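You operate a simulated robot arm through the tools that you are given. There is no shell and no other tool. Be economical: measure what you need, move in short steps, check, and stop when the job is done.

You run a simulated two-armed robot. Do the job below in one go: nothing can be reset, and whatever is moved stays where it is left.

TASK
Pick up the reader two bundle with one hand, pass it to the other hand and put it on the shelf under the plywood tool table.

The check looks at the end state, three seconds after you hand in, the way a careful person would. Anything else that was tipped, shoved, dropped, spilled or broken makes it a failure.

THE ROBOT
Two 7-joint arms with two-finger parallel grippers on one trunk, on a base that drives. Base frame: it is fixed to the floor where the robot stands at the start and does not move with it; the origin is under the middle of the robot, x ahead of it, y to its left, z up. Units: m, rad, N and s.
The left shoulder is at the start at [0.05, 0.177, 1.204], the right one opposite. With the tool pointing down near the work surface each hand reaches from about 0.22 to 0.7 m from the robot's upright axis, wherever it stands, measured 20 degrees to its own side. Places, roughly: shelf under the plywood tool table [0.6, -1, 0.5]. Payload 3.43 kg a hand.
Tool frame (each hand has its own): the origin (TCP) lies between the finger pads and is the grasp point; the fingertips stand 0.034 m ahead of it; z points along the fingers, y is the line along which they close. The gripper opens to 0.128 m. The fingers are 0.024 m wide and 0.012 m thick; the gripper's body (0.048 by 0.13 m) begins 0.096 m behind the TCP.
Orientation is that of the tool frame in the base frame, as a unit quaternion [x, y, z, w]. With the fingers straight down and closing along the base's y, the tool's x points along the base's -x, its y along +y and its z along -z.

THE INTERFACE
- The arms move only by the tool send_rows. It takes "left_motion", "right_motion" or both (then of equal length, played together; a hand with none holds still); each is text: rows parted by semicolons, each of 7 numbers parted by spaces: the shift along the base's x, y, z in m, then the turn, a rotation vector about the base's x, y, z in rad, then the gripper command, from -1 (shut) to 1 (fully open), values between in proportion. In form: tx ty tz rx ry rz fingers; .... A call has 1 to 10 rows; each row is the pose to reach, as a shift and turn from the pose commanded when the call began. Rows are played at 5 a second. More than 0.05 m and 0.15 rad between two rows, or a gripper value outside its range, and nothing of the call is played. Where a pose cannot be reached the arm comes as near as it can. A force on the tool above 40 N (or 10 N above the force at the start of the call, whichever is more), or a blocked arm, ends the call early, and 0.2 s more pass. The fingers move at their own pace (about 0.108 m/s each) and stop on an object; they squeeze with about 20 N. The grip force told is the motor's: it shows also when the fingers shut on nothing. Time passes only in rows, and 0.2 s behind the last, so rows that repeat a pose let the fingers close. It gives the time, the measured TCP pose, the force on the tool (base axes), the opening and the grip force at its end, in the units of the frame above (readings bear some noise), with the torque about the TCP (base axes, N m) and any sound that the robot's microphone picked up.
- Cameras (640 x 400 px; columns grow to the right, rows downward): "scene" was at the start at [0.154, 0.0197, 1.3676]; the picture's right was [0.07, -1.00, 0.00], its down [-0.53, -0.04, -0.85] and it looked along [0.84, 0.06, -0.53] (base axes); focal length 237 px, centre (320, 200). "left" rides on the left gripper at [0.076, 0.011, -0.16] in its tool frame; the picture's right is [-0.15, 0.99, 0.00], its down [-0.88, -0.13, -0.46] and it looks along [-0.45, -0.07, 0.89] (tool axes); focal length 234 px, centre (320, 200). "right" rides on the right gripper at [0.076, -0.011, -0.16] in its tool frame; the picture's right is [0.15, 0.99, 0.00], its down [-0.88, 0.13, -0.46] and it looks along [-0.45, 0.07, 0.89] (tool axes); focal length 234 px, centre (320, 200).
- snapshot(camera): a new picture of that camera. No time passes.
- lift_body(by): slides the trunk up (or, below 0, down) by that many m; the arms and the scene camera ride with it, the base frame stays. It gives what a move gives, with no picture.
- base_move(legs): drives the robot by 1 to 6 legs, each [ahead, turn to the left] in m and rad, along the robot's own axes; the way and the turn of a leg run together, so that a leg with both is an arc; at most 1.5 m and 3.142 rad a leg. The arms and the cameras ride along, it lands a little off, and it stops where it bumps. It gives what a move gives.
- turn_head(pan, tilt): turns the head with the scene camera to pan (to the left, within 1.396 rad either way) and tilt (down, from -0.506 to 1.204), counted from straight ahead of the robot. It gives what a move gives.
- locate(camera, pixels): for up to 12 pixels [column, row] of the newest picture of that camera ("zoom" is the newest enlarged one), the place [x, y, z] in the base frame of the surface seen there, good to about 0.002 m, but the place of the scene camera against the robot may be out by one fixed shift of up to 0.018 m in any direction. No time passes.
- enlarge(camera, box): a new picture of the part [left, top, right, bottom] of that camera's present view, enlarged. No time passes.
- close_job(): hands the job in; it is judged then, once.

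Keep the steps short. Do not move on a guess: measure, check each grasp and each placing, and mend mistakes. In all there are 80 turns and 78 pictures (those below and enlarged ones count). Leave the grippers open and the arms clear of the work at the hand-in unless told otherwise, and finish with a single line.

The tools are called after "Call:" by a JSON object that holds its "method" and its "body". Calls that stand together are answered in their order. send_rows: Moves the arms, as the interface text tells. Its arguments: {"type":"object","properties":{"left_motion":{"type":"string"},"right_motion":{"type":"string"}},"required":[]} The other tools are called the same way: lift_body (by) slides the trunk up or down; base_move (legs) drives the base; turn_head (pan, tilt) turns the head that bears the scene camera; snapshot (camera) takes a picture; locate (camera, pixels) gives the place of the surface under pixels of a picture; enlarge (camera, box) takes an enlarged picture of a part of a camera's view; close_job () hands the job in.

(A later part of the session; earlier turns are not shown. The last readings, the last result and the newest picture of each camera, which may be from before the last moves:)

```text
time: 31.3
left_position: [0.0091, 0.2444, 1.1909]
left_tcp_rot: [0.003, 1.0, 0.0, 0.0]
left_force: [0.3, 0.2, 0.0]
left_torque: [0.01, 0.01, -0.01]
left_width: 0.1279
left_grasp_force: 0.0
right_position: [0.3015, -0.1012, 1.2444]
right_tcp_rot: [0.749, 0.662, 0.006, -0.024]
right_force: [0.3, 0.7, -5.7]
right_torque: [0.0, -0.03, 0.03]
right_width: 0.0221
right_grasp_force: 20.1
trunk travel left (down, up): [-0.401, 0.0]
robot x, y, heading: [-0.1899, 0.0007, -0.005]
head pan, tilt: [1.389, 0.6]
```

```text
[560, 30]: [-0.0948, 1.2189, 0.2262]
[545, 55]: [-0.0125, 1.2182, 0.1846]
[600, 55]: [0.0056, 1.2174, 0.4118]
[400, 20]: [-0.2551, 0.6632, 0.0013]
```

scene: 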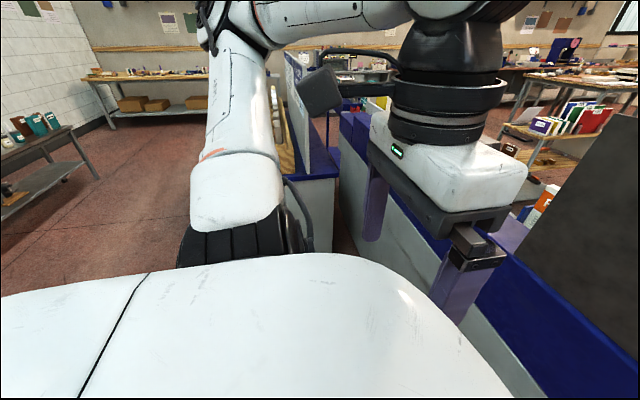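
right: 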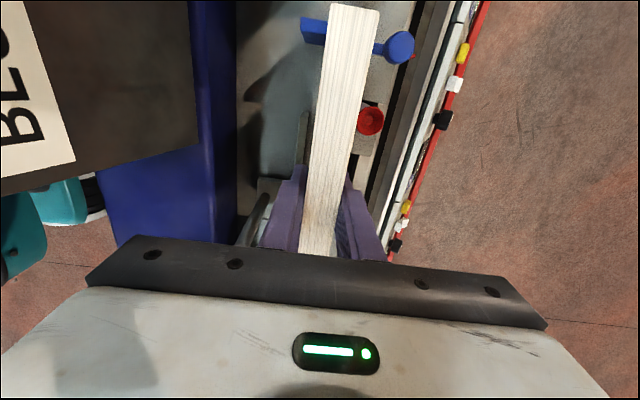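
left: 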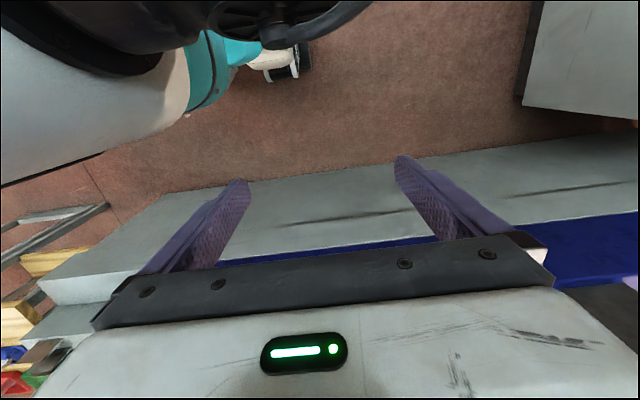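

Behind and beside is open floor. I'll back another 0.2 m and, at the same time, straighten the bundle's yaw and lower it for the handover.

Call:
{"method": "base_move", "body": {"legs": [[-0.22, 0]]}}

Call:
{"method": "send_rows", "body": {"right_motion": "0 -0.01 -0.02 0 0 0.03 -1;-0.01 -0.02 -0.04 0 0 0.06 -1;-0.02 -0.03 -0.06 0 0 0.09 -1;-0.03 -0.04 -0.08 0 0 0.123 -1;-0.04 -0.05 -0.10 0 0 0.123 -1;-0.04 -0.05 -0.10 0 0 0.123 -1"}}

Call:
{"method": "turn_head", "body": {"pan": 0.0, "tilt": 0.7}}

Call:
{"method": "snapshot", "body": {"camera": "scene"}}

```text
time: 33.0
left_position: [-0.2087, 0.2448, 1.1922]
left_tcp_rot: [0.003, 1.0, 0.001, 0.0]
left_force: [-0.7, 0.5, -0.4]
left_torque: [0.0, -0.02, -0.02]
left_width: 0.1278
left_grasp_force: 0.0
right_position: [0.0834, -0.0995, 1.2447]
right_tcp_rot: [0.749, 0.663, 0.006, -0.024]
right_force: [0.5, -1.2, -5.2]
right_torque: [-0.02, -0.04, -0.02]
right_width: 0.0219
right_grasp_force: 20.3
trunk travel left (down, up): [-0.401, 0.0]
robot x, y, heading: [-0.4099, 0.002, -0.0]
head pan, tilt: [1.389, 0.6]
```

```text
time: 34.4
left_position: [-0.208, 0.2451, 1.1917]
left_tcp_rot: [0.003, 1.0, 0.001, 0.0]
left_force: [0.6, -0.6, 0.0]
left_torque: [0.0, -0.02, 0.01]
left_width: 0.1282
left_grasp_force: 0.1
right_position: [0.0442, -0.1486, 1.1458]
right_tcp_rot: [0.707, 0.707, 0.005, -0.024]
right_force: [-1.1, 0.0, -5.1]
right_torque: [-0.04, -0.02, -0.02]
right_width: 0.0218
right_grasp_force: 19.9
trunk travel left (down, up): [-0.401, 0.0]
robot x, y, heading: [-0.4075, -0.0007, -0.004]
head pan, tilt: [1.389, 0.6]
```

```text
time: 35.9
left_position: [-0.207, 0.2447, 1.1926]
left_tcp_rot: [0.003, 1.0, -0.001, 0.0]
left_force: [0.4, -0.3, -0.5]
left_torque: [0.0, -0.01, 0.04]
left_width: 0.128
left_grasp_force: 0.0
right_position: [0.0446, -0.1495, 1.1456]
right_tcp_rot: [0.706, 0.708, 0.005, -0.024]
right_force: [-0.4, -0.4, -5.8]
right_torque: [-0.01, 0.0, 0.02]
right_width: 0.022
right_grasp_force: 20.1
trunk travel left (down, up): [-0.401, 0.0]
robot x, y, heading: [-0.4068, 0.0036, -0.004]
head pan, tilt: [0.0, 0.7]
```

```text
44 pictures are left
```

scene: 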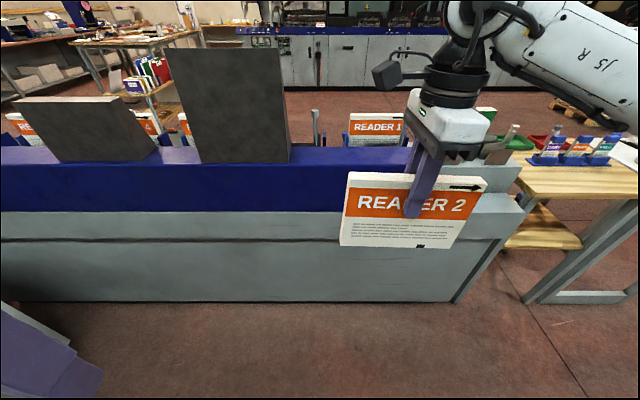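

The bundle hangs straight in front, its left edge near y≈-0.05. Now I'll turn the left hand so it points to the right (-y) with its fingers closing along x, staying well left of the bundle.

Call:
{"method": "send_rows", "body": {"left_motion": "0.02 0.005 -0.01 -0.0866 -0.0866 -0.0866 1;0.04 0.01 -0.02 -0.1732 -0.1732 -0.1732 1;0.06 0.015 -0.03 -0.2598 -0.2598 -0.2598 1;0.08 0.02 -0.04 -0.3464 -0.3464 -0.3464 1;0.1 0.02 -0.05 -0.433 -0.433 -0.433 1;0.12 0.02 -0.06 -0.5196 -0.5196 -0.5196 1;0.14 0.02 -0.07 -0.606 -0.606 -0.606 1;0.16 0.02 -0.08 -0.6925 -0.6925 -0.6925 1;0.18 0.02 -0.09 -0.779 -0.779 -0.779 1;0.2 0.02 -0.1 -0.8655 -0.8655 -0.8655 1"}}

Call:
{"method": "snapshot", "body": {"camera": "scene"}}

```text
time: 38.1
left_position: [-0.0062, 0.2639, 1.0915]
left_tcp_rot: [0.395, 0.73, -0.392, 0.395]
left_force: [0.1, -0.4, 0.0]
left_torque: [-0.03, 0.01, -0.01]
left_width: 0.1282
left_grasp_force: 0.0
right_position: [0.0455, -0.1499, 1.1469]
right_tcp_rot: [0.706, 0.708, 0.004, -0.024]
right_force: [-0.7, -0.1, -4.2]
right_torque: [-0.04, -0.02, 0.01]
right_width: 0.0219
right_grasp_force: 19.5
trunk travel left (down, up): [-0.401, 0.0]
robot x, y, heading: [-0.4089, 0.0024, -0.002]
head pan, tilt: [0.0, 0.7]
```

```text
43 pictures are left
```

scene: 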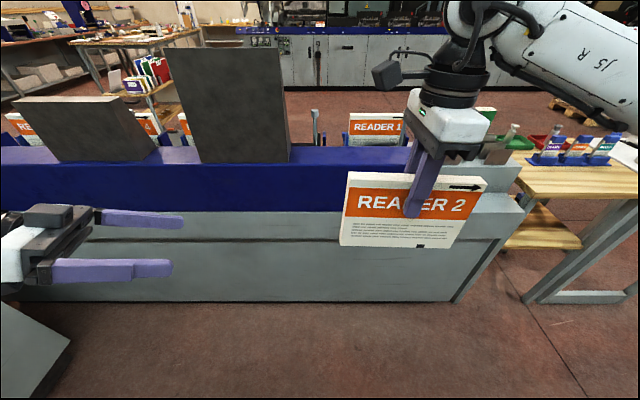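

That works well. I'll finish the turn and line up with the bundle's edge (x 0.043, z 1.08).

Call:
{"method": "send_rows", "body": {"left_motion": "0.012 0 0 -0.0857 -0.0857 -0.0857 1;0.025 0 -0.005 -0.1714 -0.1714 -0.1714 1;0.037 0 -0.01 -0.2571 -0.2571 -0.2571 1;0.049 0 -0.012 -0.343 -0.343 -0.343 1;0.049 -0.04 -0.012 -0.343 -0.343 -0.343 1;0.049 -0.08 -0.012 -0.343 -0.343 -0.343 1;0.049 -0.12 -0.012 -0.343 -0.343 -0.343 1;0.049 -0.16 -0.012 -0.343 -0.343 -0.343 1;0.049 -0.20 -0.012 -0.343 -0.343 -0.343 1;0.049 -0.20 -0.012 -0.343 -0.343 -0.343 1"}}

Call:
{"method": "snapshot", "body": {"camera": "scene"}}

Call:
{"method": "snapshot", "body": {"camera": "left"}}

Call:
{"method": "snapshot", "body": {"camera": "right"}}

```text
time: 40.3
left_position: [0.0409, 0.0623, 1.0805]
left_tcp_rot: [0.501, 0.499, -0.499, 0.501]
left_force: [0.0, 0.4, 0.6]
left_torque: [0.02, -0.03, 0.03]
left_width: 0.1279
left_grasp_force: 0.1
right_position: [0.0447, -0.1492, 1.1456]
right_tcp_rot: [0.706, 0.708, 0.005, -0.024]
right_force: [0.3, 0.0, -5.6]
right_torque: [-0.04, -0.02, -0.02]
right_width: 0.0219
right_grasp_force: 20.1
trunk travel left (down, up): [-0.401, 0.0]
robot x, y, heading: [-0.4105, -0.0009, -0.003]
head pan, tilt: [0.0, 0.7]
```

```text
42 pictures are left
```

scene: 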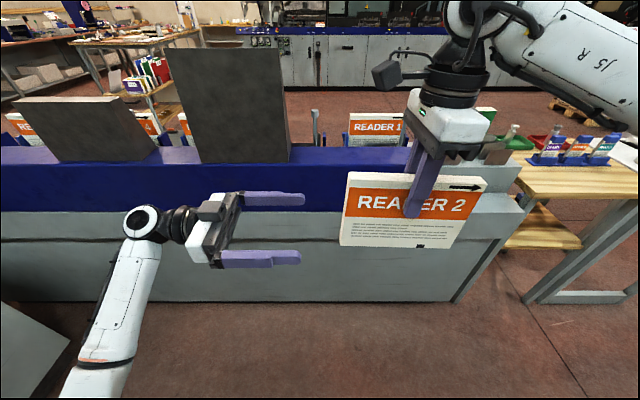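

```text
41 pictures are left
```

left: 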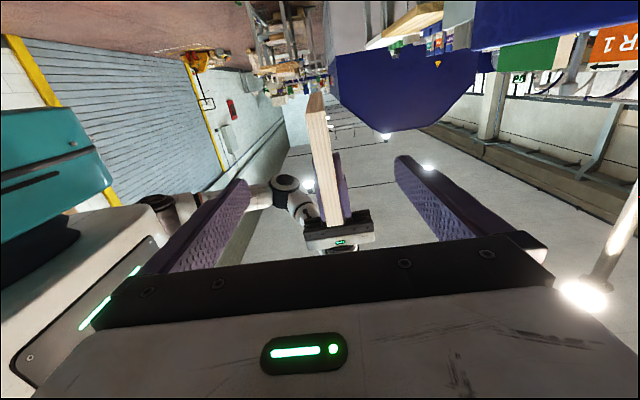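

```text
40 pictures are left
```

right: 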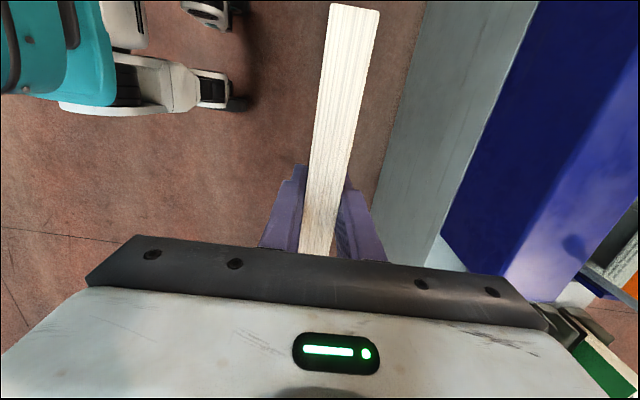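

The bundle's left edge is seen in the left picture at about (320,160), between the fingers. I'll measure it.

Call:
{"method": "locate", "body": {"camera": "left", "pixels": [[317, 100], [325, 150], [333, 210], [312, 120], [330, 120], [322, 215]]}}

Call:
{"method": "locate", "body": {"camera": "right", "pixels": [[340, 8], [372, 12], [335, 60], [310, 200], [345, 120]]}}

```text
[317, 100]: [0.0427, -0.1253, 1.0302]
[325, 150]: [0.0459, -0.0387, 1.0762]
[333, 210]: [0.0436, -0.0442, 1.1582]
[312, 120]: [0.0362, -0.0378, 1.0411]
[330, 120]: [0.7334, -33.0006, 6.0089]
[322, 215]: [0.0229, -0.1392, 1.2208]
```

```text
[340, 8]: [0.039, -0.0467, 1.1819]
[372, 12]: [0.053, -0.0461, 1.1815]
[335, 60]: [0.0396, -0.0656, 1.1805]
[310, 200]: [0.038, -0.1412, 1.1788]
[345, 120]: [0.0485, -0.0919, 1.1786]
```

Edge at y≈-0.039, x centre ≈0.044, bottom at z≈1.03. I'll move in to y=-0.08, so the tips end at -0.114, short of the right fingers at -0.137.

Call:
{"method": "send_rows", "body": {"left_motion": "0.003 -0.03 0 0 0 0 1;0.003 -0.06 0 0 0 0 1;0.003 -0.09 0 0 0 0 1;0.003 -0.12 0 0 0 0 1;0.003 -0.142 0 0 0 0 1;0.003 -0.142 0 0 0 0 1"}}

Call:
{"method": "snapshot", "body": {"camera": "scene"}}

Call:
{"method": "snapshot", "body": {"camera": "left"}}

```text
time: 41.7
left_position: [0.0418, -0.0793, 1.0803]
left_tcp_rot: [0.502, 0.499, -0.498, 0.501]
left_force: [0.5, -1.4, -0.3]
left_torque: [0.03, 0.01, 0.04]
left_width: 0.1282
left_grasp_force: 0.2
right_position: [0.0441, -0.1485, 1.1456]
right_tcp_rot: [0.707, 0.707, 0.004, -0.024]
right_force: [-0.1, -0.2, -4.7]
right_torque: [-0.04, -0.03, -0.01]
right_width: 0.0219
right_grasp_force: 20.4
trunk travel left (down, up): [-0.401, 0.0]
robot x, y, heading: [-0.4082, 0.004, 0.0]
head pan, tilt: [0.0, 0.7]
```

```text
39 pictures are left
```

scene: 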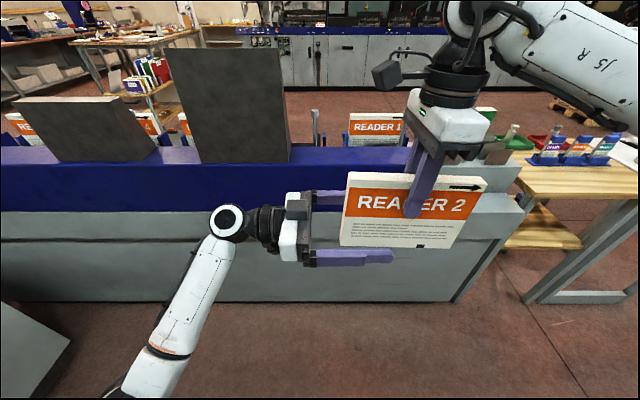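

```text
38 pictures are left
```

left: 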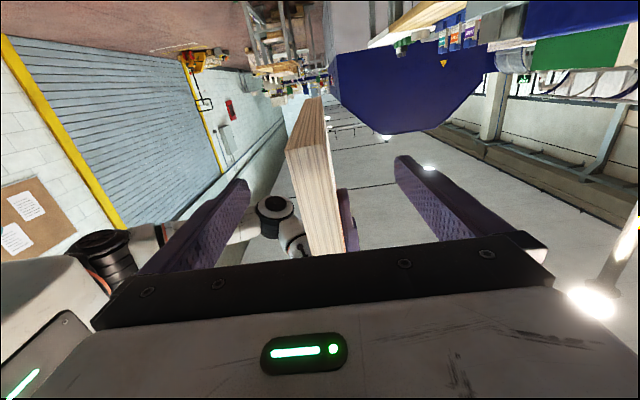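

The bundle is centred between the left fingers. I'll close the left hand while the right holds.

Call:
{"method": "send_rows", "body": {"left_motion": "0 0 0 0 0 0 -1;0 0 0 0 0 0 -1;0 0 0 0 0 0 -1;0 0 0 0 0 0 -1"}}

Call:
{"method": "snapshot", "body": {"camera": "scene"}}

```text
time: 42.7
left_position: [0.0421, -0.079, 1.0818]
left_tcp_rot: [0.501, 0.5, -0.499, 0.501]
left_force: [4.3, -1.3, 0.3]
left_torque: [0.18, 0.47, 0.35]
left_width: 0.0227
left_grasp_force: 19.9
right_position: [0.0439, -0.1492, 1.1457]
right_tcp_rot: [0.706, 0.708, 0.004, -0.024]
right_force: [-3.4, 1.6, -5.4]
right_torque: [-0.12, -0.27, -0.06]
right_width: 0.0218
right_grasp_force: 20.2
trunk travel left (down, up): [-0.401, 0.0]
robot x, y, heading: [-0.4111, 0.0017, -0.009]
head pan, tilt: [0.0, 0.7]
```

```text
37 pictures are left
```

scene: 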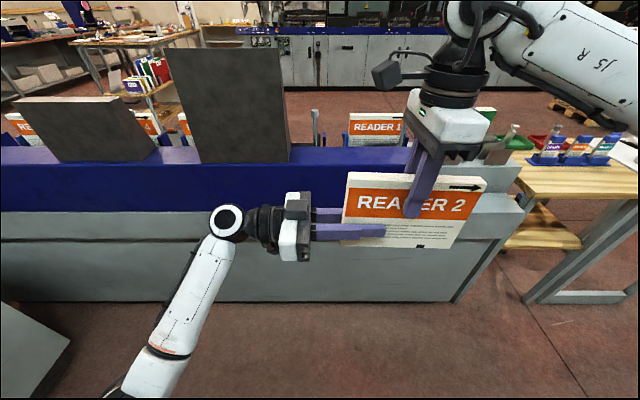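

Both hands grip at 20 N. I'll open the right hand; the left keeps hold.

Call:
{"method": "send_rows", "body": {"left_motion": "0 0 0 0 0 0 -1;0 0 0 0 0 0 -1;0 0 0 0 0 0 -1;0 0 0 0 0 0 -1", "right_motion": "0 0 0 0 0 0 -0.6;0 0 0 0 0 0 -0.2;0 0 0 0 0 0 0.5;0 0 0 0 0 0 0.5"}}

Call:
{"method": "snapshot", "body": {"camera": "scene"}}

```text
time: 43.7
left_position: [0.0415, -0.0795, 1.0807]
left_tcp_rot: [0.501, 0.5, -0.498, 0.501]
left_force: [-0.2, 0.3, 0.5]
left_torque: [0.38, 0.04, -0.01]
left_width: 0.0219
left_grasp_force: 19.6
right_position: [0.0445, -0.1485, 1.146]
right_tcp_rot: [0.706, 0.708, 0.004, -0.024]
right_force: [0.1, -0.2, 0.3]
right_torque: [0.01, 0.01, 0.02]
right_width: 0.096
right_grasp_force: 0.1
trunk travel left (down, up): [-0.401, 0.0]
robot x, y, heading: [-0.4052, 0.0016, -0.006]
head pan, tilt: [0.0, 0.7]
```

```text
36 pictures are left
```

scene: 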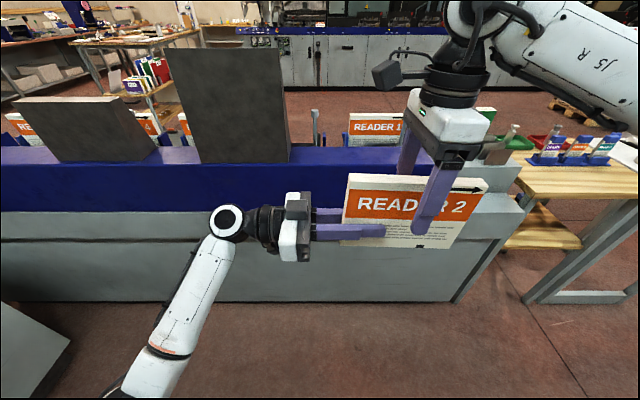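

The left hand holds it alone with no slip. I'll raise the right hand off the bundle, then tuck it away to the right.

Call:
{"method": "send_rows", "body": {"right_motion": "0 0 0.03 0 0 0 0.5;0 0 0.06 0 0 0 0.5;0 0 0.09 0 0 0 0.5;0 0 0.105 0 0 0 0.5;-0.03 -0.04 0.105 0 0 0 0.5;-0.06 -0.08 0.105 0 0 0 0.5;-0.09 -0.12 0.105 0 0 0 0.5;-0.12 -0.15 0.105 0 0 0 0.5"}}

Call:
{"method": "snapshot", "body": {"camera": "scene"}}

```text
time: 45.5
left_position: [0.0417, -0.08, 1.0796]
left_tcp_rot: [0.502, 0.499, -0.498, 0.501]
left_force: [-0.6, -0.2, -0.2]
left_torque: [0.37, -0.01, -0.02]
left_width: 0.0219
left_grasp_force: 19.9
right_position: [-0.0775, -0.2953, 1.2517]
right_tcp_rot: [0.706, 0.708, 0.004, -0.024]
right_force: [0.4, 0.2, 0.2]
right_torque: [0.02, 0.02, 0.01]
right_width: 0.096
right_grasp_force: 0.0
trunk travel left (down, up): [-0.401, 0.0]
robot x, y, heading: [-0.4093, 0.0025, -0.001]
head pan, tilt: [0.0, 0.7]
```

```text
35 pictures are left
```

scene: 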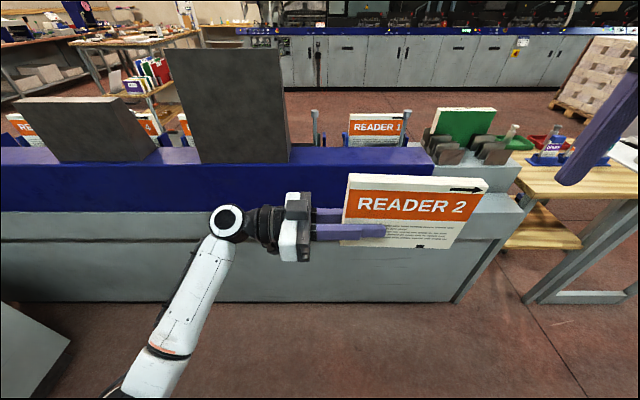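

The handover is complete. Next, still in free space, I'll turn the left hand to point ahead with its fingers closing vertically, so the bundle lies flat, and watch for slip.

Call:
{"method": "send_rows", "body": {"left_motion": "-0.002 0.03 0 -0.0866 0.0866 0.0866 -1;-0.004 0.06 0 -0.1732 0.1732 0.1732 -1;-0.006 0.09 0 -0.2598 0.2598 0.2598 -1;-0.008 0.12 0 -0.3464 0.3464 0.3464 -1;-0.01 0.15 0 -0.433 0.433 0.433 -1;-0.015 0.18 0 -0.5196 0.5196 0.5196 -1;-0.02 0.21 0 -0.606 0.606 0.606 -1;-0.025 0.24 0 -0.6925 0.6925 0.6925 -1;-0.03 0.26 0 -0.779 0.779 0.779 -1;-0.03 0.28 0 -0.8655 0.8655 0.8655 -1"}}

Call:
{"method": "snapshot", "body": {"camera": "scene"}}

```text
time: 47.7
left_position: [0.0127, 0.2035, 1.0777]
left_tcp_rot: [-0.223, 0.564, -0.562, 0.563]
left_force: [-0.2, 0.1, -5.7]
left_torque: [0.0, 0.33, 0.01]
left_width: 0.0219
left_grasp_force: 19.4
right_position: [-0.0752, -0.2944, 1.2517]
right_tcp_rot: [0.707, 0.707, 0.005, -0.024]
right_force: [0.3, 0.2, 0.4]
right_torque: [0.0, -0.02, 0.01]
right_width: 0.0962
right_grasp_force: 0.1
trunk travel left (down, up): [-0.401, 0.0]
robot x, y, heading: [-0.4067, -0.0008, -0.003]
head pan, tilt: [0.0, 0.7]
```

```text
34 pictures are left
```

scene: 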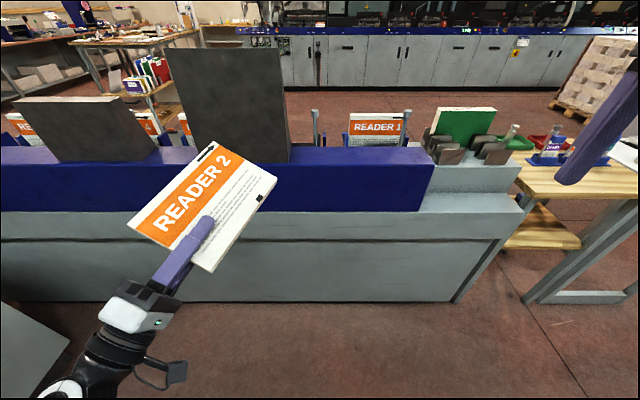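

It's holding well (5.7 N, 0.33 N m). I'll finish the last part of the turn.

Call:
{"method": "send_rows", "body": {"left_motion": "0 0 0 -0.0857 0.0857 0.0857 -1;0 0 0 -0.1714 0.1714 0.1714 -1;0 0 0 -0.2571 0.2571 0.2571 -1;0 0 0 -0.343 0.343 0.343 -1;0 0 0 -0.343 0.343 0.343 -1"}}

Call:
{"method": "snapshot", "body": {"camera": "scene"}}

```text
time: 48.5
left_position: [0.0108, 0.1883, 1.0598]
left_tcp_rot: [-0.323, 0.614, -0.489, 0.529]
left_force: [-0.4, -0.6, -5.4]
left_torque: [0.0, 0.35, 0.01]
left_width: 0.022
left_grasp_force: 20.3
left hand out of reach, approached as far as the arm can: row 3, 4
right_position: [-0.0761, -0.2938, 1.2517]
right_tcp_rot: [0.706, 0.708, 0.004, -0.024]
right_force: [-0.4, -0.3, -0.6]
right_torque: [0.04, 0.01, -0.01]
right_width: 0.0959
right_grasp_force: 0.1
trunk travel left (down, up): [-0.401, 0.0]
robot x, y, heading: [-0.4093, 0.0017, -0.001]
head pan, tilt: [0.0, 0.7]
stopped in row 4 (left hand): the arm was blocked; the commanded pose is now the measured one
```

```text
33 pictures are left
```

scene: 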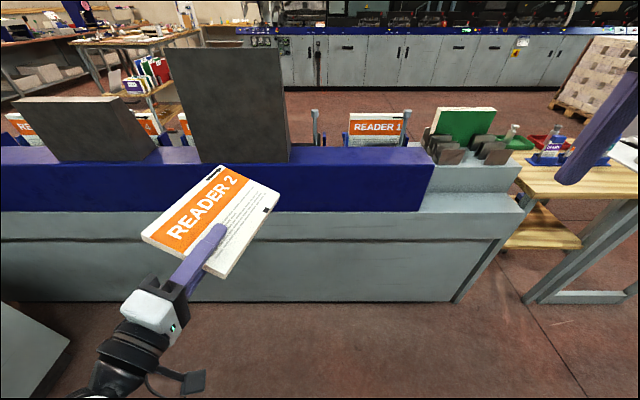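

The wrist reached a limit: the hand points ahead but the bundle is still rolled about 19°. I'll move the hand forward and lower, as it will be at the shelf, then try the remaining roll there.

Call:
{"method": "send_rows", "body": {"left_motion": "0.025 0 -0.03 0 0 0 -1;0.05 0 -0.06 0 0 0 -1;0.075 0 -0.09 0 0 0 -1;0.09 0 -0.11 0 0 0 -1;0.09 0 -0.11 -0.107 0.029 -0.004 -1;0.09 0 -0.11 -0.214 0.057 -0.008 -1;0.09 0 -0.11 -0.32 0.086 -0.013 -1"}}

Call:
{"method": "snapshot", "body": {"camera": "scene"}}

```text
time: 50.1
left_position: [0.1028, 0.1871, 0.9508]
left_tcp_rot: [0.421, -0.55, 0.57, -0.442]
left_force: [0.3, 0.5, -4.9]
left_torque: [-0.04, 0.36, 0.02]
left_width: 0.0218
left_grasp_force: 19.9
right_position: [-0.0772, -0.2945, 1.2504]
right_tcp_rot: [0.706, 0.708, 0.004, -0.025]
right_force: [-0.6, -0.2, 0.1]
right_torque: [0.02, 0.0, 0.02]
right_width: 0.0958
right_grasp_force: 0.0
trunk travel left (down, up): [-0.401, 0.0]
robot x, y, heading: [-0.4091, 0.0023, 0.003]
head pan, tilt: [0.0, 0.7]
```

```text
32 pictures are left
```

scene: 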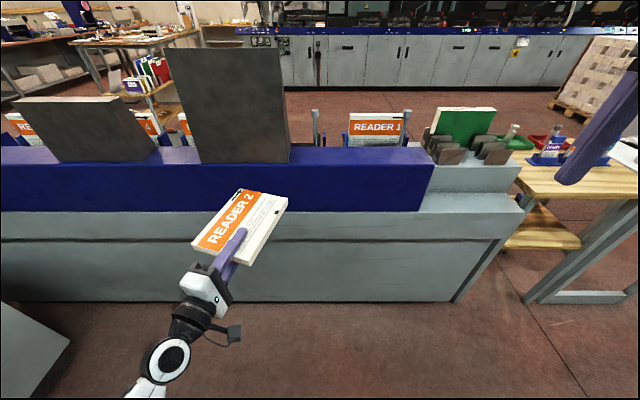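

The bundle is now flat: the closing line is vertical and the hand points ahead, about 15° to the right. Now I'll back a touch and turn right to face along the gatherer, then look at the way to the table.

Call:
{"method": "base_move", "body": {"legs": [[-0.1, 0], [0, -1.57]]}}

Call:
{"method": "turn_head", "body": {"pan": 0.3, "tilt": 0.6}}

Call:
{"method": "snapshot", "body": {"camera": "scene"}}

```text
time: 55.1
left_position: [-0.3267, -0.5108, 0.9505]
left_tcp_rot: [-0.095, -0.685, 0.716, 0.093]
left_force: [-0.1, -0.1, -5.2]
left_torque: [0.38, -0.01, 0.0]
left_width: 0.022
left_grasp_force: 19.9
right_position: [-0.8078, -0.3287, 1.2503]
right_tcp_rot: [1.0, -0.002, 0.021, -0.014]
right_force: [0.4, -0.2, 0.6]
right_torque: [0.03, 0.0, -0.04]
right_width: 0.0961
right_grasp_force: 0.1
trunk travel left (down, up): [-0.401, 0.0]
robot x, y, heading: [-0.5114, 0.0038, -1.582]
head pan, tilt: [0.0, 0.7]
```

```text
time: 55.9
left_position: [-0.3273, -0.5095, 0.9497]
left_tcp_rot: [-0.095, -0.686, 0.716, 0.094]
left_force: [-0.1, 0.0, -5.6]
left_torque: [0.33, -0.03, -0.02]
left_width: 0.022
left_grasp_force: 19.5
right_position: [-0.8067, -0.3289, 1.2518]
right_tcp_rot: [1.0, -0.003, 0.02, -0.013]
right_force: [-0.1, -0.8, -0.2]
right_torque: [-0.01, 0.01, 0.01]
right_width: 0.096
right_grasp_force: 0.1
trunk travel left (down, up): [-0.401, 0.0]
robot x, y, heading: [-0.5097, -0.0012, -1.581]
head pan, tilt: [0.3, 0.6]
```

```text
31 pictures are left
```

scene: 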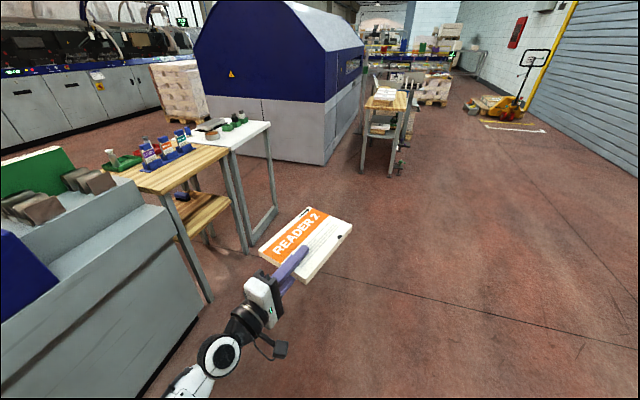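

There's plenty of open floor. A white table stands right beside the plywood table. I'll measure the legs, the cart and the machine for the turn.

Call:
{"method": "locate", "body": {"camera": "scene", "pixels": [[250, 250], [210, 298], [322, 163], [365, 172], [402, 172], [205, 212], [180, 228], [270, 125], [232, 150], [140, 190], [175, 195], [245, 240]]}}

Call:
{"method": "enlarge", "body": {"camera": "scene", "box": [130, 100, 300, 310]}}

```text
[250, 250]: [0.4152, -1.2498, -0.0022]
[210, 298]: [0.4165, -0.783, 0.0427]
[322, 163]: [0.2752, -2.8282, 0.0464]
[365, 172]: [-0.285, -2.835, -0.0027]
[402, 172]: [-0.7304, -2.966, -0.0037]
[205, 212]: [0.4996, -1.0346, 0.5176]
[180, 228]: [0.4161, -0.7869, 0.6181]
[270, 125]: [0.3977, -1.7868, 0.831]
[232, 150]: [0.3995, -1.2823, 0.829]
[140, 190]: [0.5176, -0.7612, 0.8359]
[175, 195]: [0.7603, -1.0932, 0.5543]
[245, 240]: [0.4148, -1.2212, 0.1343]
```

```text
1.90 times, centred on (215, 205) of scene
```

zoom: 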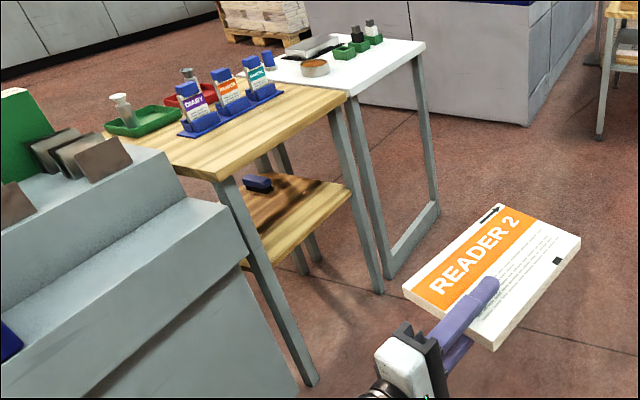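

The shelf is at z≈0.517 with a small blue item far back at (0.76,-1.09), and legs at y≈-0.785 and -1.22. I'll drive 1.22 m ahead, then turn left to face the table, still 0.5 m short of it.

Call:
{"method": "base_move", "body": {"legs": [[1.22, 0], [0, 1.58]]}}

Call:
{"method": "turn_head", "body": {"pan": 0.2, "tilt": 0.6}}

Call:
{"method": "lift_body", "body": {"by": -0.3}}

Call:
{"method": "snapshot", "body": {"camera": "scene"}}

```text
time: 66.0
left_position: [-0.0207, -1.0498, 0.9513]
left_tcp_rot: [0.416, -0.554, 0.574, -0.437]
left_force: [0.2, -0.4, -4.7]
left_torque: [-0.04, 0.38, 0.01]
left_width: 0.0219
left_grasp_force: 20.2
right_position: [-0.2061, -1.5291, 1.2509]
right_tcp_rot: [0.712, 0.702, 0.005, -0.025]
right_force: [-0.4, 0.5, -0.4]
right_torque: [-0.03, 0.02, -0.04]
right_width: 0.0962
right_grasp_force: 0.1
trunk travel left (down, up): [-0.401, 0.0]
robot x, y, heading: [-0.536, -1.2319, -0.025]
head pan, tilt: [0.3, 0.6]
```

```text
time: 66.7
left_position: [-0.0209, -1.0495, 0.9501]
left_tcp_rot: [0.416, -0.554, 0.574, -0.437]
left_force: [1.0, 0.2, -4.1]
left_torque: [-0.02, 0.37, 0.03]
left_width: 0.0216
left_grasp_force: 19.7
right_position: [-0.2063, -1.5298, 1.2508]
right_tcp_rot: [0.712, 0.702, 0.005, -0.024]
right_force: [0.3, 0.6, 0.1]
right_torque: [0.0, 0.0, -0.01]
right_width: 0.0958
right_grasp_force: 0.0
trunk travel left (down, up): [-0.401, 0.0]
robot x, y, heading: [-0.5369, -1.2308, -0.019]
head pan, tilt: [0.201, 0.6]
```

```text
time: 69.7
left_position: [-0.0219, -1.0502, 0.6501]
left_tcp_rot: [0.415, -0.554, 0.574, -0.437]
left_force: [0.2, -0.1, -4.7]
left_torque: [0.01, 0.35, -0.03]
left_width: 0.0218
left_grasp_force: 20.2
right_position: [-0.2068, -1.5294, 0.9515]
right_tcp_rot: [0.712, 0.702, 0.005, -0.024]
right_force: [-0.4, -0.7, -0.2]
right_torque: [0.03, 0.04, -0.02]
right_width: 0.0959
right_grasp_force: 0.1
trunk travel left (down, up): [-0.101, 0.3]
robot x, y, heading: [-0.5324, -1.2316, -0.017]
head pan, tilt: [0.201, 0.6]
```

```text
29 pictures are left
```

scene: 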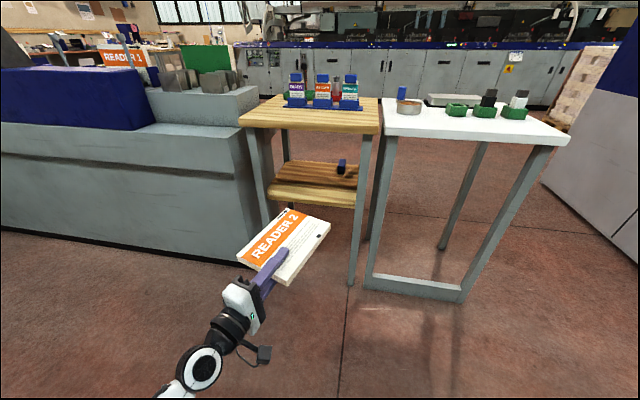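

The shelf is in view at (270–360, 165–205). I'll measure its front edge, sides, back, the table's lower edge and the blue item.

Call:
{"method": "locate", "body": {"camera": "scene", "pixels": [[275, 184], [315, 187], [352, 191], [290, 165], [335, 175], [343, 165], [260, 128], [300, 131], [375, 133], [356, 215], [267, 200], [315, 201]]}}

Call:
{"method": "enlarge", "body": {"camera": "scene", "box": [230, 90, 400, 230]}}

```text
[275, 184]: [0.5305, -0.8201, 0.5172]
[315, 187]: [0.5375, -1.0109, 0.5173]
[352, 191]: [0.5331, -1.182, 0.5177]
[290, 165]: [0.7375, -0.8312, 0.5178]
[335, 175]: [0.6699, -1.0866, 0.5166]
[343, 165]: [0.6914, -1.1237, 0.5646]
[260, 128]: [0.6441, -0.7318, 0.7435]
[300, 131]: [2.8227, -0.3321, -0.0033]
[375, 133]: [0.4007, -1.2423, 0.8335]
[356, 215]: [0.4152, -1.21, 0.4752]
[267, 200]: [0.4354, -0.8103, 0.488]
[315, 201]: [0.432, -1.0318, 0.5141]
```

```text
2.86 times, centred on (315, 160) of scene
```

zoom: 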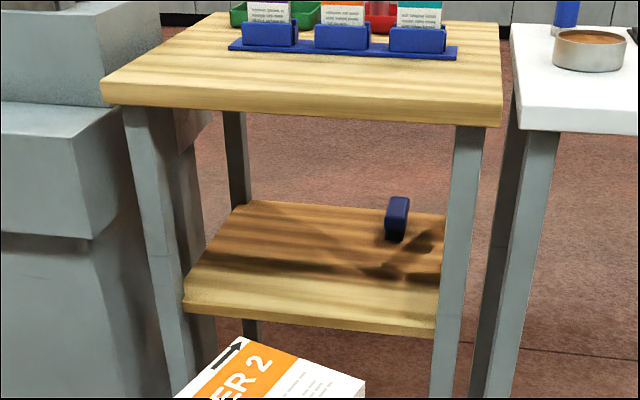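

Shelf: front edge x≈0.432, z≈0.518, y about -0.81 to -1.21, and the blue item is at x≈0.69. I'll straighten the left hand (yaw +0.27), pitch it down 0.2, shift it left 0.05, and pull the right hand back from the white table.

Call:
{"method": "send_rows", "body": {"left_motion": "0 0.01 0 0.009 0.067 0.09 -1;0 0.02 0 0.018 0.133 0.18 -1;0 0.03 0 0.027 0.2 0.27 -1;0 0.05 -0.02 0.027 0.2 0.27 -1;0 0.05 -0.03 0.027 0.2 0.27 -1", "right_motion": "-0.03 0 0 0 0 0 0.5;-0.06 0 0 0 0 0 0.5;-0.09 0 0 0 0 0 0.5;-0.1 0 0 0 0 0 0.5;-0.1 0 0 0 0 0 0.5"}}

Call:
{"method": "snapshot", "body": {"camera": "scene"}}

```text
time: 70.4
left_position: [-0.0285, -0.9928, 0.6342]
left_tcp_rot: [-0.438, 0.626, -0.424, 0.487]
left_force: [0.2, -0.3, -4.7]
left_torque: [-0.02, 0.34, 0.02]
left_width: 0.0218
left_grasp_force: 19.5
right_position: [-0.2778, -1.5316, 0.9521]
right_tcp_rot: [0.712, 0.702, 0.004, -0.024]
right_force: [-0.1, 0.3, 0.5]
right_torque: [-0.01, 0.03, 0.01]
right_width: 0.0957
right_grasp_force: 0.0
trunk travel left (down, up): [-0.101, 0.3]
robot x, y, heading: [-0.5333, -1.226, -0.021]
head pan, tilt: [0.201, 0.6]
stopped in row 3 (left hand): the arm was blocked; the commanded pose is now the measured one
```

```text
27 pictures are left
```

scene: 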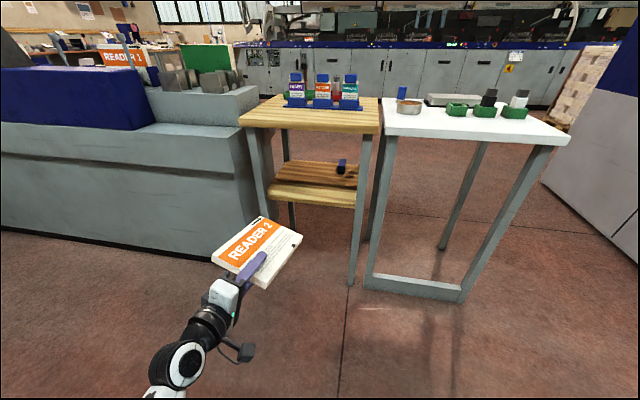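

The wrist limit couples yaw and roll: the bundle now tilts about 15° sideways. I'll give back some yaw and level it; a bundle lying slightly turned on the shelf is fine.

Call:
{"method": "send_rows", "body": {"left_motion": "0 0 0 -0.085 0.009 -0.032 -1;0 0 0 -0.17 0.018 -0.065 -1;0 0 0 -0.255 0.027 -0.097 -1;0 0 0 -0.255 0.027 -0.097 -1"}}

Call:
{"method": "snapshot", "body": {"camera": "scene"}}

```text
time: 71.4
left_position: [-0.0283, -0.9922, 0.6362]
left_tcp_rot: [-0.47, 0.591, -0.519, 0.4]
left_force: [0.8, 0.6, -4.9]
left_torque: [-0.02, 0.32, 0.0]
left_width: 0.0217
left_grasp_force: 20.0
right_position: [-0.2776, -1.5322, 0.953]
right_tcp_rot: [0.712, 0.702, 0.004, -0.023]
right_force: [-0.2, 0.1, 0.4]
right_torque: [0.03, 0.0, 0.0]
right_width: 0.0962
right_grasp_force: 0.0
trunk travel left (down, up): [-0.101, 0.3]
robot x, y, heading: [-0.5358, -1.2295, -0.018]
head pan, tilt: [0.201, 0.6]
```

```text
26 pictures are left
```

scene: 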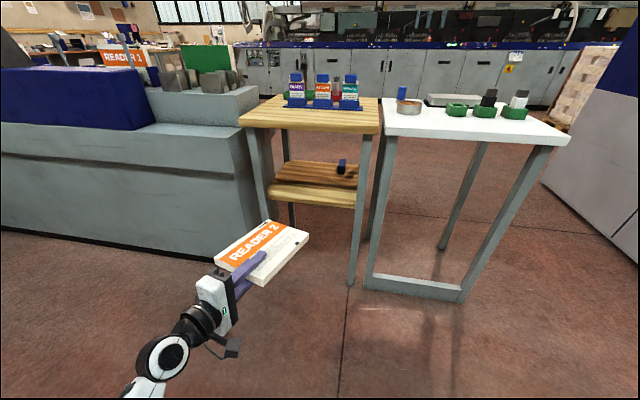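

Level now: roll ≈0, yaw -0.24, pitched 0.14 down, TCP z 0.636 midway in the opening. I'll drive ahead 0.38 m and check the clearance to the legs.

Call:
{"method": "base_move", "body": {"legs": [[0.38, 0.0]]}}

Call:
{"method": "turn_head", "body": {"pan": 0.3, "tilt": 0.75}}

Call:
{"method": "snapshot", "body": {"camera": "scene"}}

Call:
{"method": "snapshot", "body": {"camera": "left"}}

```text
time: 73.8
left_position: [0.3451, -0.9966, 0.6366]
left_tcp_rot: [-0.472, 0.591, -0.517, 0.4]
left_force: [-0.2, 0.1, -4.6]
left_torque: [-0.03, 0.36, 0.02]
left_width: 0.0218
left_grasp_force: 20.0
right_position: [0.0962, -1.537, 0.9535]
right_tcp_rot: [0.711, 0.703, 0.005, -0.024]
right_force: [0.4, 0.5, -0.2]
right_torque: [0.01, -0.02, -0.01]
right_width: 0.0962
right_grasp_force: 0.0
trunk travel left (down, up): [-0.101, 0.3]
robot x, y, heading: [-0.1582, -1.2348, -0.02]
head pan, tilt: [0.201, 0.6]
```

```text
time: 74.5
left_position: [0.3441, -0.9978, 0.6362]
left_tcp_rot: [-0.472, 0.592, -0.517, 0.4]
left_force: [-0.1, -0.6, -5.1]
left_torque: [-0.02, 0.33, 0.02]
left_width: 0.022
left_grasp_force: 20.3
right_position: [0.0975, -1.5367, 0.9529]
right_tcp_rot: [0.71, 0.704, 0.005, -0.023]
right_force: [-0.4, 0.0, 0.5]
right_torque: [-0.02, 0.03, 0.01]
right_width: 0.0961
right_grasp_force: 0.1
trunk travel left (down, up): [-0.101, 0.3]
robot x, y, heading: [-0.1644, -1.2339, -0.013]
head pan, tilt: [0.3, 0.75]
```

```text
25 pictures are left
```

scene: 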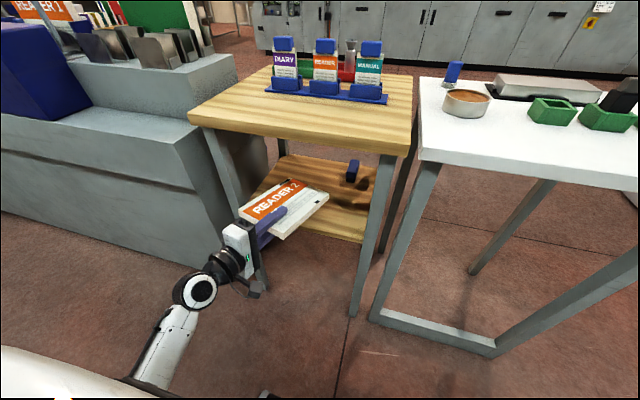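

```text
24 pictures are left
```

left: 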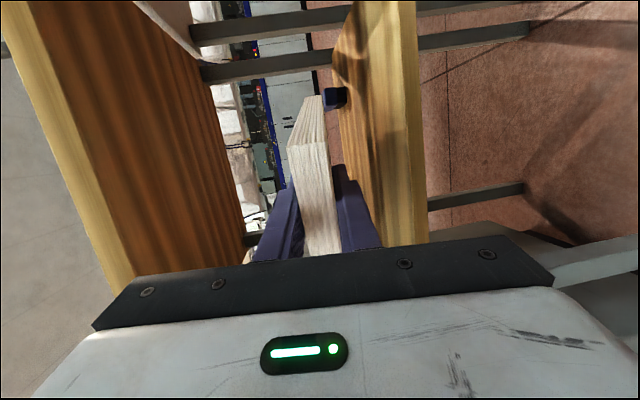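

The left camera sees the shelf (right side of the picture), the tabletop underside (left) and the blue item at (333,97). I'll measure with this camera, which has no shift.

Call:
{"method": "locate", "body": {"camera": "left", "pixels": [[375, 120], [360, 60], [385, 180], [410, 100], [335, 97], [328, 92], [310, 100], [295, 150], [325, 140], [180, 100], [120, 250], [420, 200]]}}

Call:
{"method": "locate", "body": {"camera": "scene", "pixels": [[353, 172], [320, 232], [262, 280], [370, 230], [282, 236], [330, 195], [240, 215], [290, 182]]}}

```text
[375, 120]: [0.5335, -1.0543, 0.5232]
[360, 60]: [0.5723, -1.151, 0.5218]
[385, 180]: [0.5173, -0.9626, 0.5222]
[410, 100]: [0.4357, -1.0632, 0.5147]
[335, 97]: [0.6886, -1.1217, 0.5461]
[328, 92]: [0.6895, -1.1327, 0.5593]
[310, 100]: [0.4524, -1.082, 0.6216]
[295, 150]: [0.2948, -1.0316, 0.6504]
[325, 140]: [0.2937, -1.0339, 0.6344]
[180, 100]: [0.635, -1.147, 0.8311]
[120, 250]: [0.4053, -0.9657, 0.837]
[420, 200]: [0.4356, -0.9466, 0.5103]
```

```text
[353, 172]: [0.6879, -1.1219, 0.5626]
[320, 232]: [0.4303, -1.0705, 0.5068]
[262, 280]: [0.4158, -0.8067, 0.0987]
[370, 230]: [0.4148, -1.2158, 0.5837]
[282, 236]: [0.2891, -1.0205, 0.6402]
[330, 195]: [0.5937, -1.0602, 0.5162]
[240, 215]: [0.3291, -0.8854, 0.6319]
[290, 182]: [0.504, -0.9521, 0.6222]
```

Shelf surface z≈0.5225, front edge x≈0.4355; blue item at (0.689,-1.12). Moving 0.16 m further puts the bundle at x≈0.45–0.67, y≈-1.08 to -0.90, clear of the item. Driving in.

Call:
{"method": "base_move", "body": {"legs": [[0.16, 0.0]]}}

Call:
{"method": "snapshot", "body": {"camera": "left"}}

Call:
{"method": "snapshot", "body": {"camera": "scene"}}

```text
time: 75.9
left_position: [0.5086, -0.9991, 0.6365]
left_tcp_rot: [-0.472, 0.591, -0.517, 0.4]
left_force: [-0.3, 0.2, -5.0]
left_torque: [-0.01, 0.34, 0.04]
left_width: 0.0218
left_grasp_force: 20.3
right_position: [0.2623, -1.5387, 0.953]
right_tcp_rot: [0.71, 0.704, 0.005, -0.023]
right_force: [0.0, 0.7, 0.3]
right_torque: [0.0, 0.0, 0.0]
right_width: 0.0958
right_grasp_force: 0.1
trunk travel left (down, up): [-0.101, 0.3]
robot x, y, heading: [0.0042, -1.2375, -0.015]
head pan, tilt: [0.3, 0.75]
```

```text
23 pictures are left
```

left: 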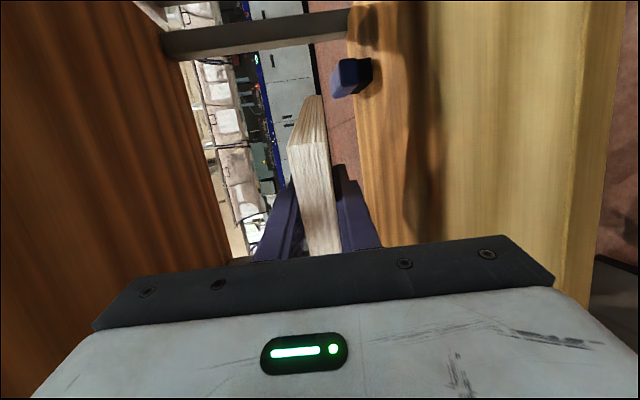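

```text
22 pictures are left
```

scene: 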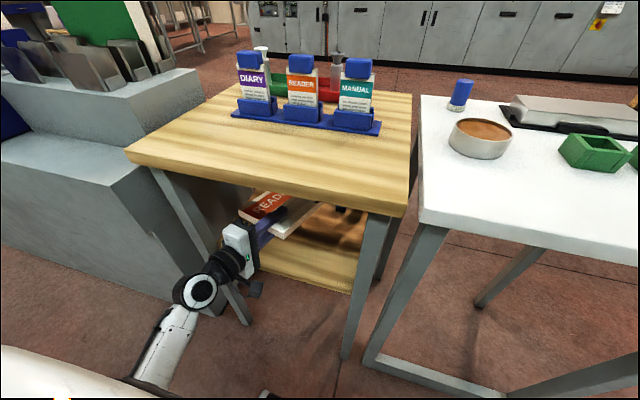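

All clear. I'll lower the trunk by 0.065 so TCP z≈0.571, about 1.5 cm above contact, then measure.

Call:
{"method": "lift_body", "body": {"by": -0.065}}

Call:
{"method": "snapshot", "body": {"camera": "left"}}

Call:
{"method": "locate", "body": {"camera": "left", "pixels": [[322, 110], [328, 140], [380, 150], [350, 80], [372, 200], [312, 98], [305, 150], [450, 150]]}}

```text
time: 76.9
left_position: [0.5087, -0.9981, 0.571]
left_tcp_rot: [-0.472, 0.591, -0.517, 0.401]
left_force: [0.1, 0.0, -5.6]
left_torque: [-0.02, 0.33, -0.03]
left_width: 0.0222
left_grasp_force: 20.0
right_position: [0.264, -1.5385, 0.8875]
right_tcp_rot: [0.71, 0.704, 0.004, -0.024]
right_force: [0.0, 0.4, -0.3]
right_torque: [-0.02, -0.01, 0.01]
right_width: 0.096
right_grasp_force: 0.2
trunk travel left (down, up): [-0.036, 0.365]
robot x, y, heading: [0.0043, -1.2333, -0.015]
head pan, tilt: [0.3, 0.75]
```

```text
21 pictures are left
```

left: 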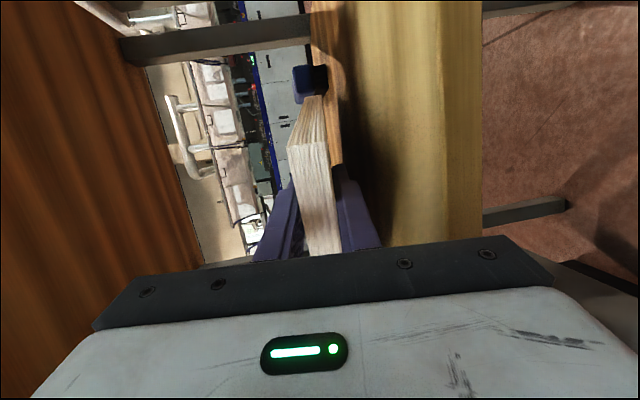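

```text
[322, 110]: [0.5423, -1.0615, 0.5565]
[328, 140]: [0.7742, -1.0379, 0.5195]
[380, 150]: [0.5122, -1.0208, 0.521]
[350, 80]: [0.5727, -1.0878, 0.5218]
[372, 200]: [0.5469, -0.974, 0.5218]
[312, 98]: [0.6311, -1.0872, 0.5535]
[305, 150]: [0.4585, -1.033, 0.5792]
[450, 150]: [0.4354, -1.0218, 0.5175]
```

The far edge is about 2 cm above the shelf, and the near edge (x 0.458) is behind the shelf's front. I'll lower slowly with the arm, watching the force.

Call:
{"method": "send_rows", "body": {"left_motion": "0 0 -0.006 0 0 0 -1;0 0 -0.012 0 0 0 -1;0 0 -0.016 0 0 0 -1;0 0 -0.016 0 0 0 -1"}}

```text
time: 77.9
left_position: [0.51, -0.9982, 0.557]
left_tcp_rot: [-0.472, 0.59, -0.517, 0.402]
left_force: [-0.1, 0.3, -0.9]
left_torque: [0.17, -0.37, 0.05]
left_width: 0.0218
left_grasp_force: 19.7
right_position: [0.2618, -1.5393, 0.8878]
right_tcp_rot: [0.71, 0.704, 0.005, -0.024]
right_force: [-0.2, 0.3, -0.6]
right_torque: [0.0, 0.0, -0.01]
right_width: 0.096
right_grasp_force: 0.1
trunk travel left (down, up): [-0.036, 0.365]
robot x, y, heading: [0.0028, -1.2402, -0.015]
head pan, tilt: [0.3, 0.75]
```

Contact: the load dropped from 5 N to 1 N. I'll open slightly (to about 0.033 m, so the lower finger stays off the shelf) and look.

Call:
{"method": "send_rows", "body": {"left_motion": "0 0 0 0 0 0 -0.7;0 0 0 0 0 0 -0.48;0 0 0 0 0 0 -0.48;0 0 0 0 0 0 -0.48"}}

Call:
{"method": "snapshot", "body": {"camera": "left"}}

```text
time: 78.9
left_position: [0.5084, -0.9981, 0.5558]
left_tcp_rot: [-0.471, 0.592, -0.517, 0.401]
left_force: [0.7, -0.5, -2.6]
left_torque: [0.0, -0.08, -0.01]
left_width: 0.0346
left_grasp_force: 1.5
right_position: [0.2627, -1.5378, 0.8887]
right_tcp_rot: [0.71, 0.704, 0.005, -0.024]
right_force: [0.8, -1.0, 0.6]
right_torque: [0.0, -0.01, 0.01]
right_width: 0.096
right_grasp_force: 0.1
trunk travel left (down, up): [-0.036, 0.365]
robot x, y, heading: [0.0042, -1.2395, -0.011]
head pan, tilt: [0.3, 0.75]
```

```text
20 pictures are left
```

left: 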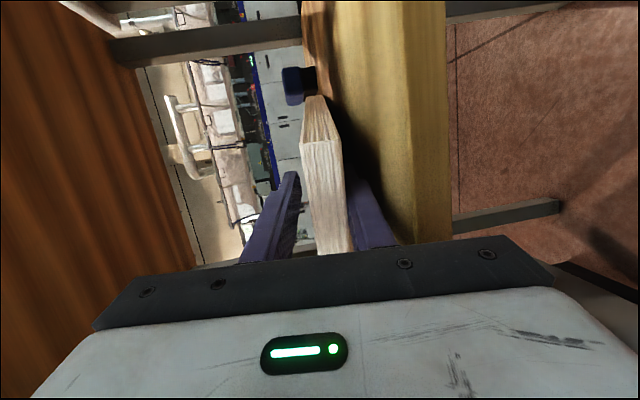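

The bundle rests on the lower finger and the shelf, and the upper finger is free. I'll slide the hand back along its own axis a little and check whether the bundle stays.

Call:
{"method": "send_rows", "body": {"left_motion": "-0.0096 0.0024 0.0014 0 0 0 -0.48;-0.0192 0.0047 0.0028 0 0 0 -0.48;-0.0288 0.0071 0.0042 0 0 0 -0.48;-0.0384 0.0095 0.0056 0 0 0 -0.48"}}

Call:
{"method": "snapshot", "body": {"camera": "left"}}

Call:
{"method": "locate", "body": {"camera": "left", "pixels": [[305, 140], [330, 140], [318, 200], [310, 100], [320, 120]]}}

```text
time: 79.9
left_position: [0.4705, -0.9911, 0.562]
left_tcp_rot: [-0.472, 0.591, -0.516, 0.401]
left_force: [0.2, 0.7, -2.4]
left_torque: [-0.02, -0.06, -0.04]
left_width: 0.0351
left_grasp_force: 0.6
right_position: [0.262, -1.5389, 0.8876]
right_tcp_rot: [0.71, 0.704, 0.004, -0.024]
right_force: [0.1, 0.2, -0.4]
right_torque: [-0.03, 0.01, -0.01]
right_width: 0.0962
right_grasp_force: 0.0
trunk travel left (down, up): [-0.036, 0.365]
robot x, y, heading: [0.0057, -1.2388, -0.016]
head pan, tilt: [0.3, 0.75]
```

```text
19 pictures are left
```

left: 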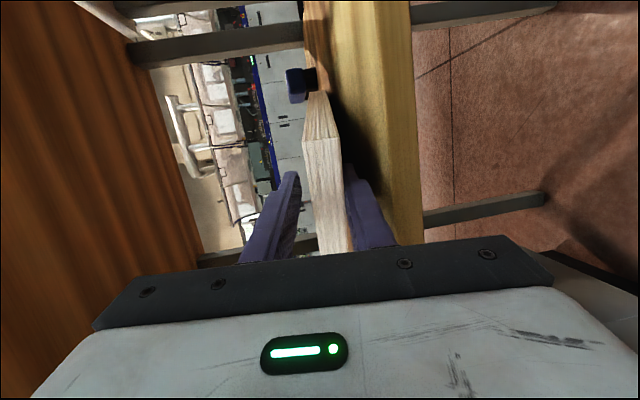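

```text
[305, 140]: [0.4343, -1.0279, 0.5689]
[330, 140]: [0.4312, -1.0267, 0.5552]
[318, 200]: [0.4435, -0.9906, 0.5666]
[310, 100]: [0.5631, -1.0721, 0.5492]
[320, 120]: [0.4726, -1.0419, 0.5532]
```

The bundle gets dragged along with the finger (2.7 cm of 3.8 cm), so I need another way to get the finger out. I'll draw the tips back to the shelf's front edge while most of the bundle is still on the shelf, drop the finger below shelf level so the bundle lies flat on the shelf, withdraw, and then push the bundle in with closed fingertips.

Call:
{"method": "send_rows", "body": {"left_motion": "-0.015 0.0037 -0.001 0 0 0 -0.48;-0.03 0.0074 -0.002 0 0 0 -0.48;-0.045 0.0111 -0.002 0 0 0 -0.48"}}

Call:
{"method": "snapshot", "body": {"camera": "left"}}

Call:
{"method": "snapshot", "body": {"camera": "scene"}}

Call:
{"method": "locate", "body": {"camera": "left", "pixels": [[305, 145], [330, 145], [320, 200], [310, 100], [400, 150]]}}

```text
time: 80.7
left_position: [0.4255, -0.9782, 0.5595]
left_tcp_rot: [-0.472, 0.591, -0.516, 0.401]
left_force: [0.8, -0.1, -3.0]
left_torque: [0.0, -0.04, 0.1]
left_width: 0.0347
left_grasp_force: 1.3
right_position: [0.2621, -1.5384, 0.8897]
right_tcp_rot: [0.709, 0.705, 0.004, -0.025]
right_force: [0.3, -0.3, 0.3]
right_torque: [0.02, -0.01, 0.04]
right_width: 0.096
right_grasp_force: 0.0
trunk travel left (down, up): [-0.036, 0.365]
robot x, y, heading: [0.0017, -1.2349, -0.014]
head pan, tilt: [0.3, 0.75]
```

```text
18 pictures are left
```

left: 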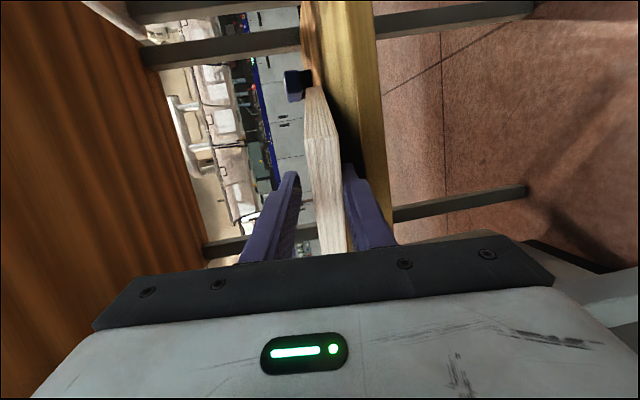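

```text
17 pictures are left
```

scene: 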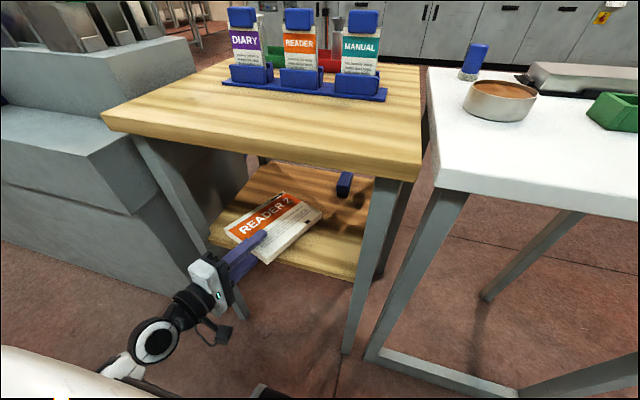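

```text
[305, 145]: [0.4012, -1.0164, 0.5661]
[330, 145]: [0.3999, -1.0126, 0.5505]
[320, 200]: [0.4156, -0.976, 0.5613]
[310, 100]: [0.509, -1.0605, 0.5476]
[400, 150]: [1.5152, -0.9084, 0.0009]
```

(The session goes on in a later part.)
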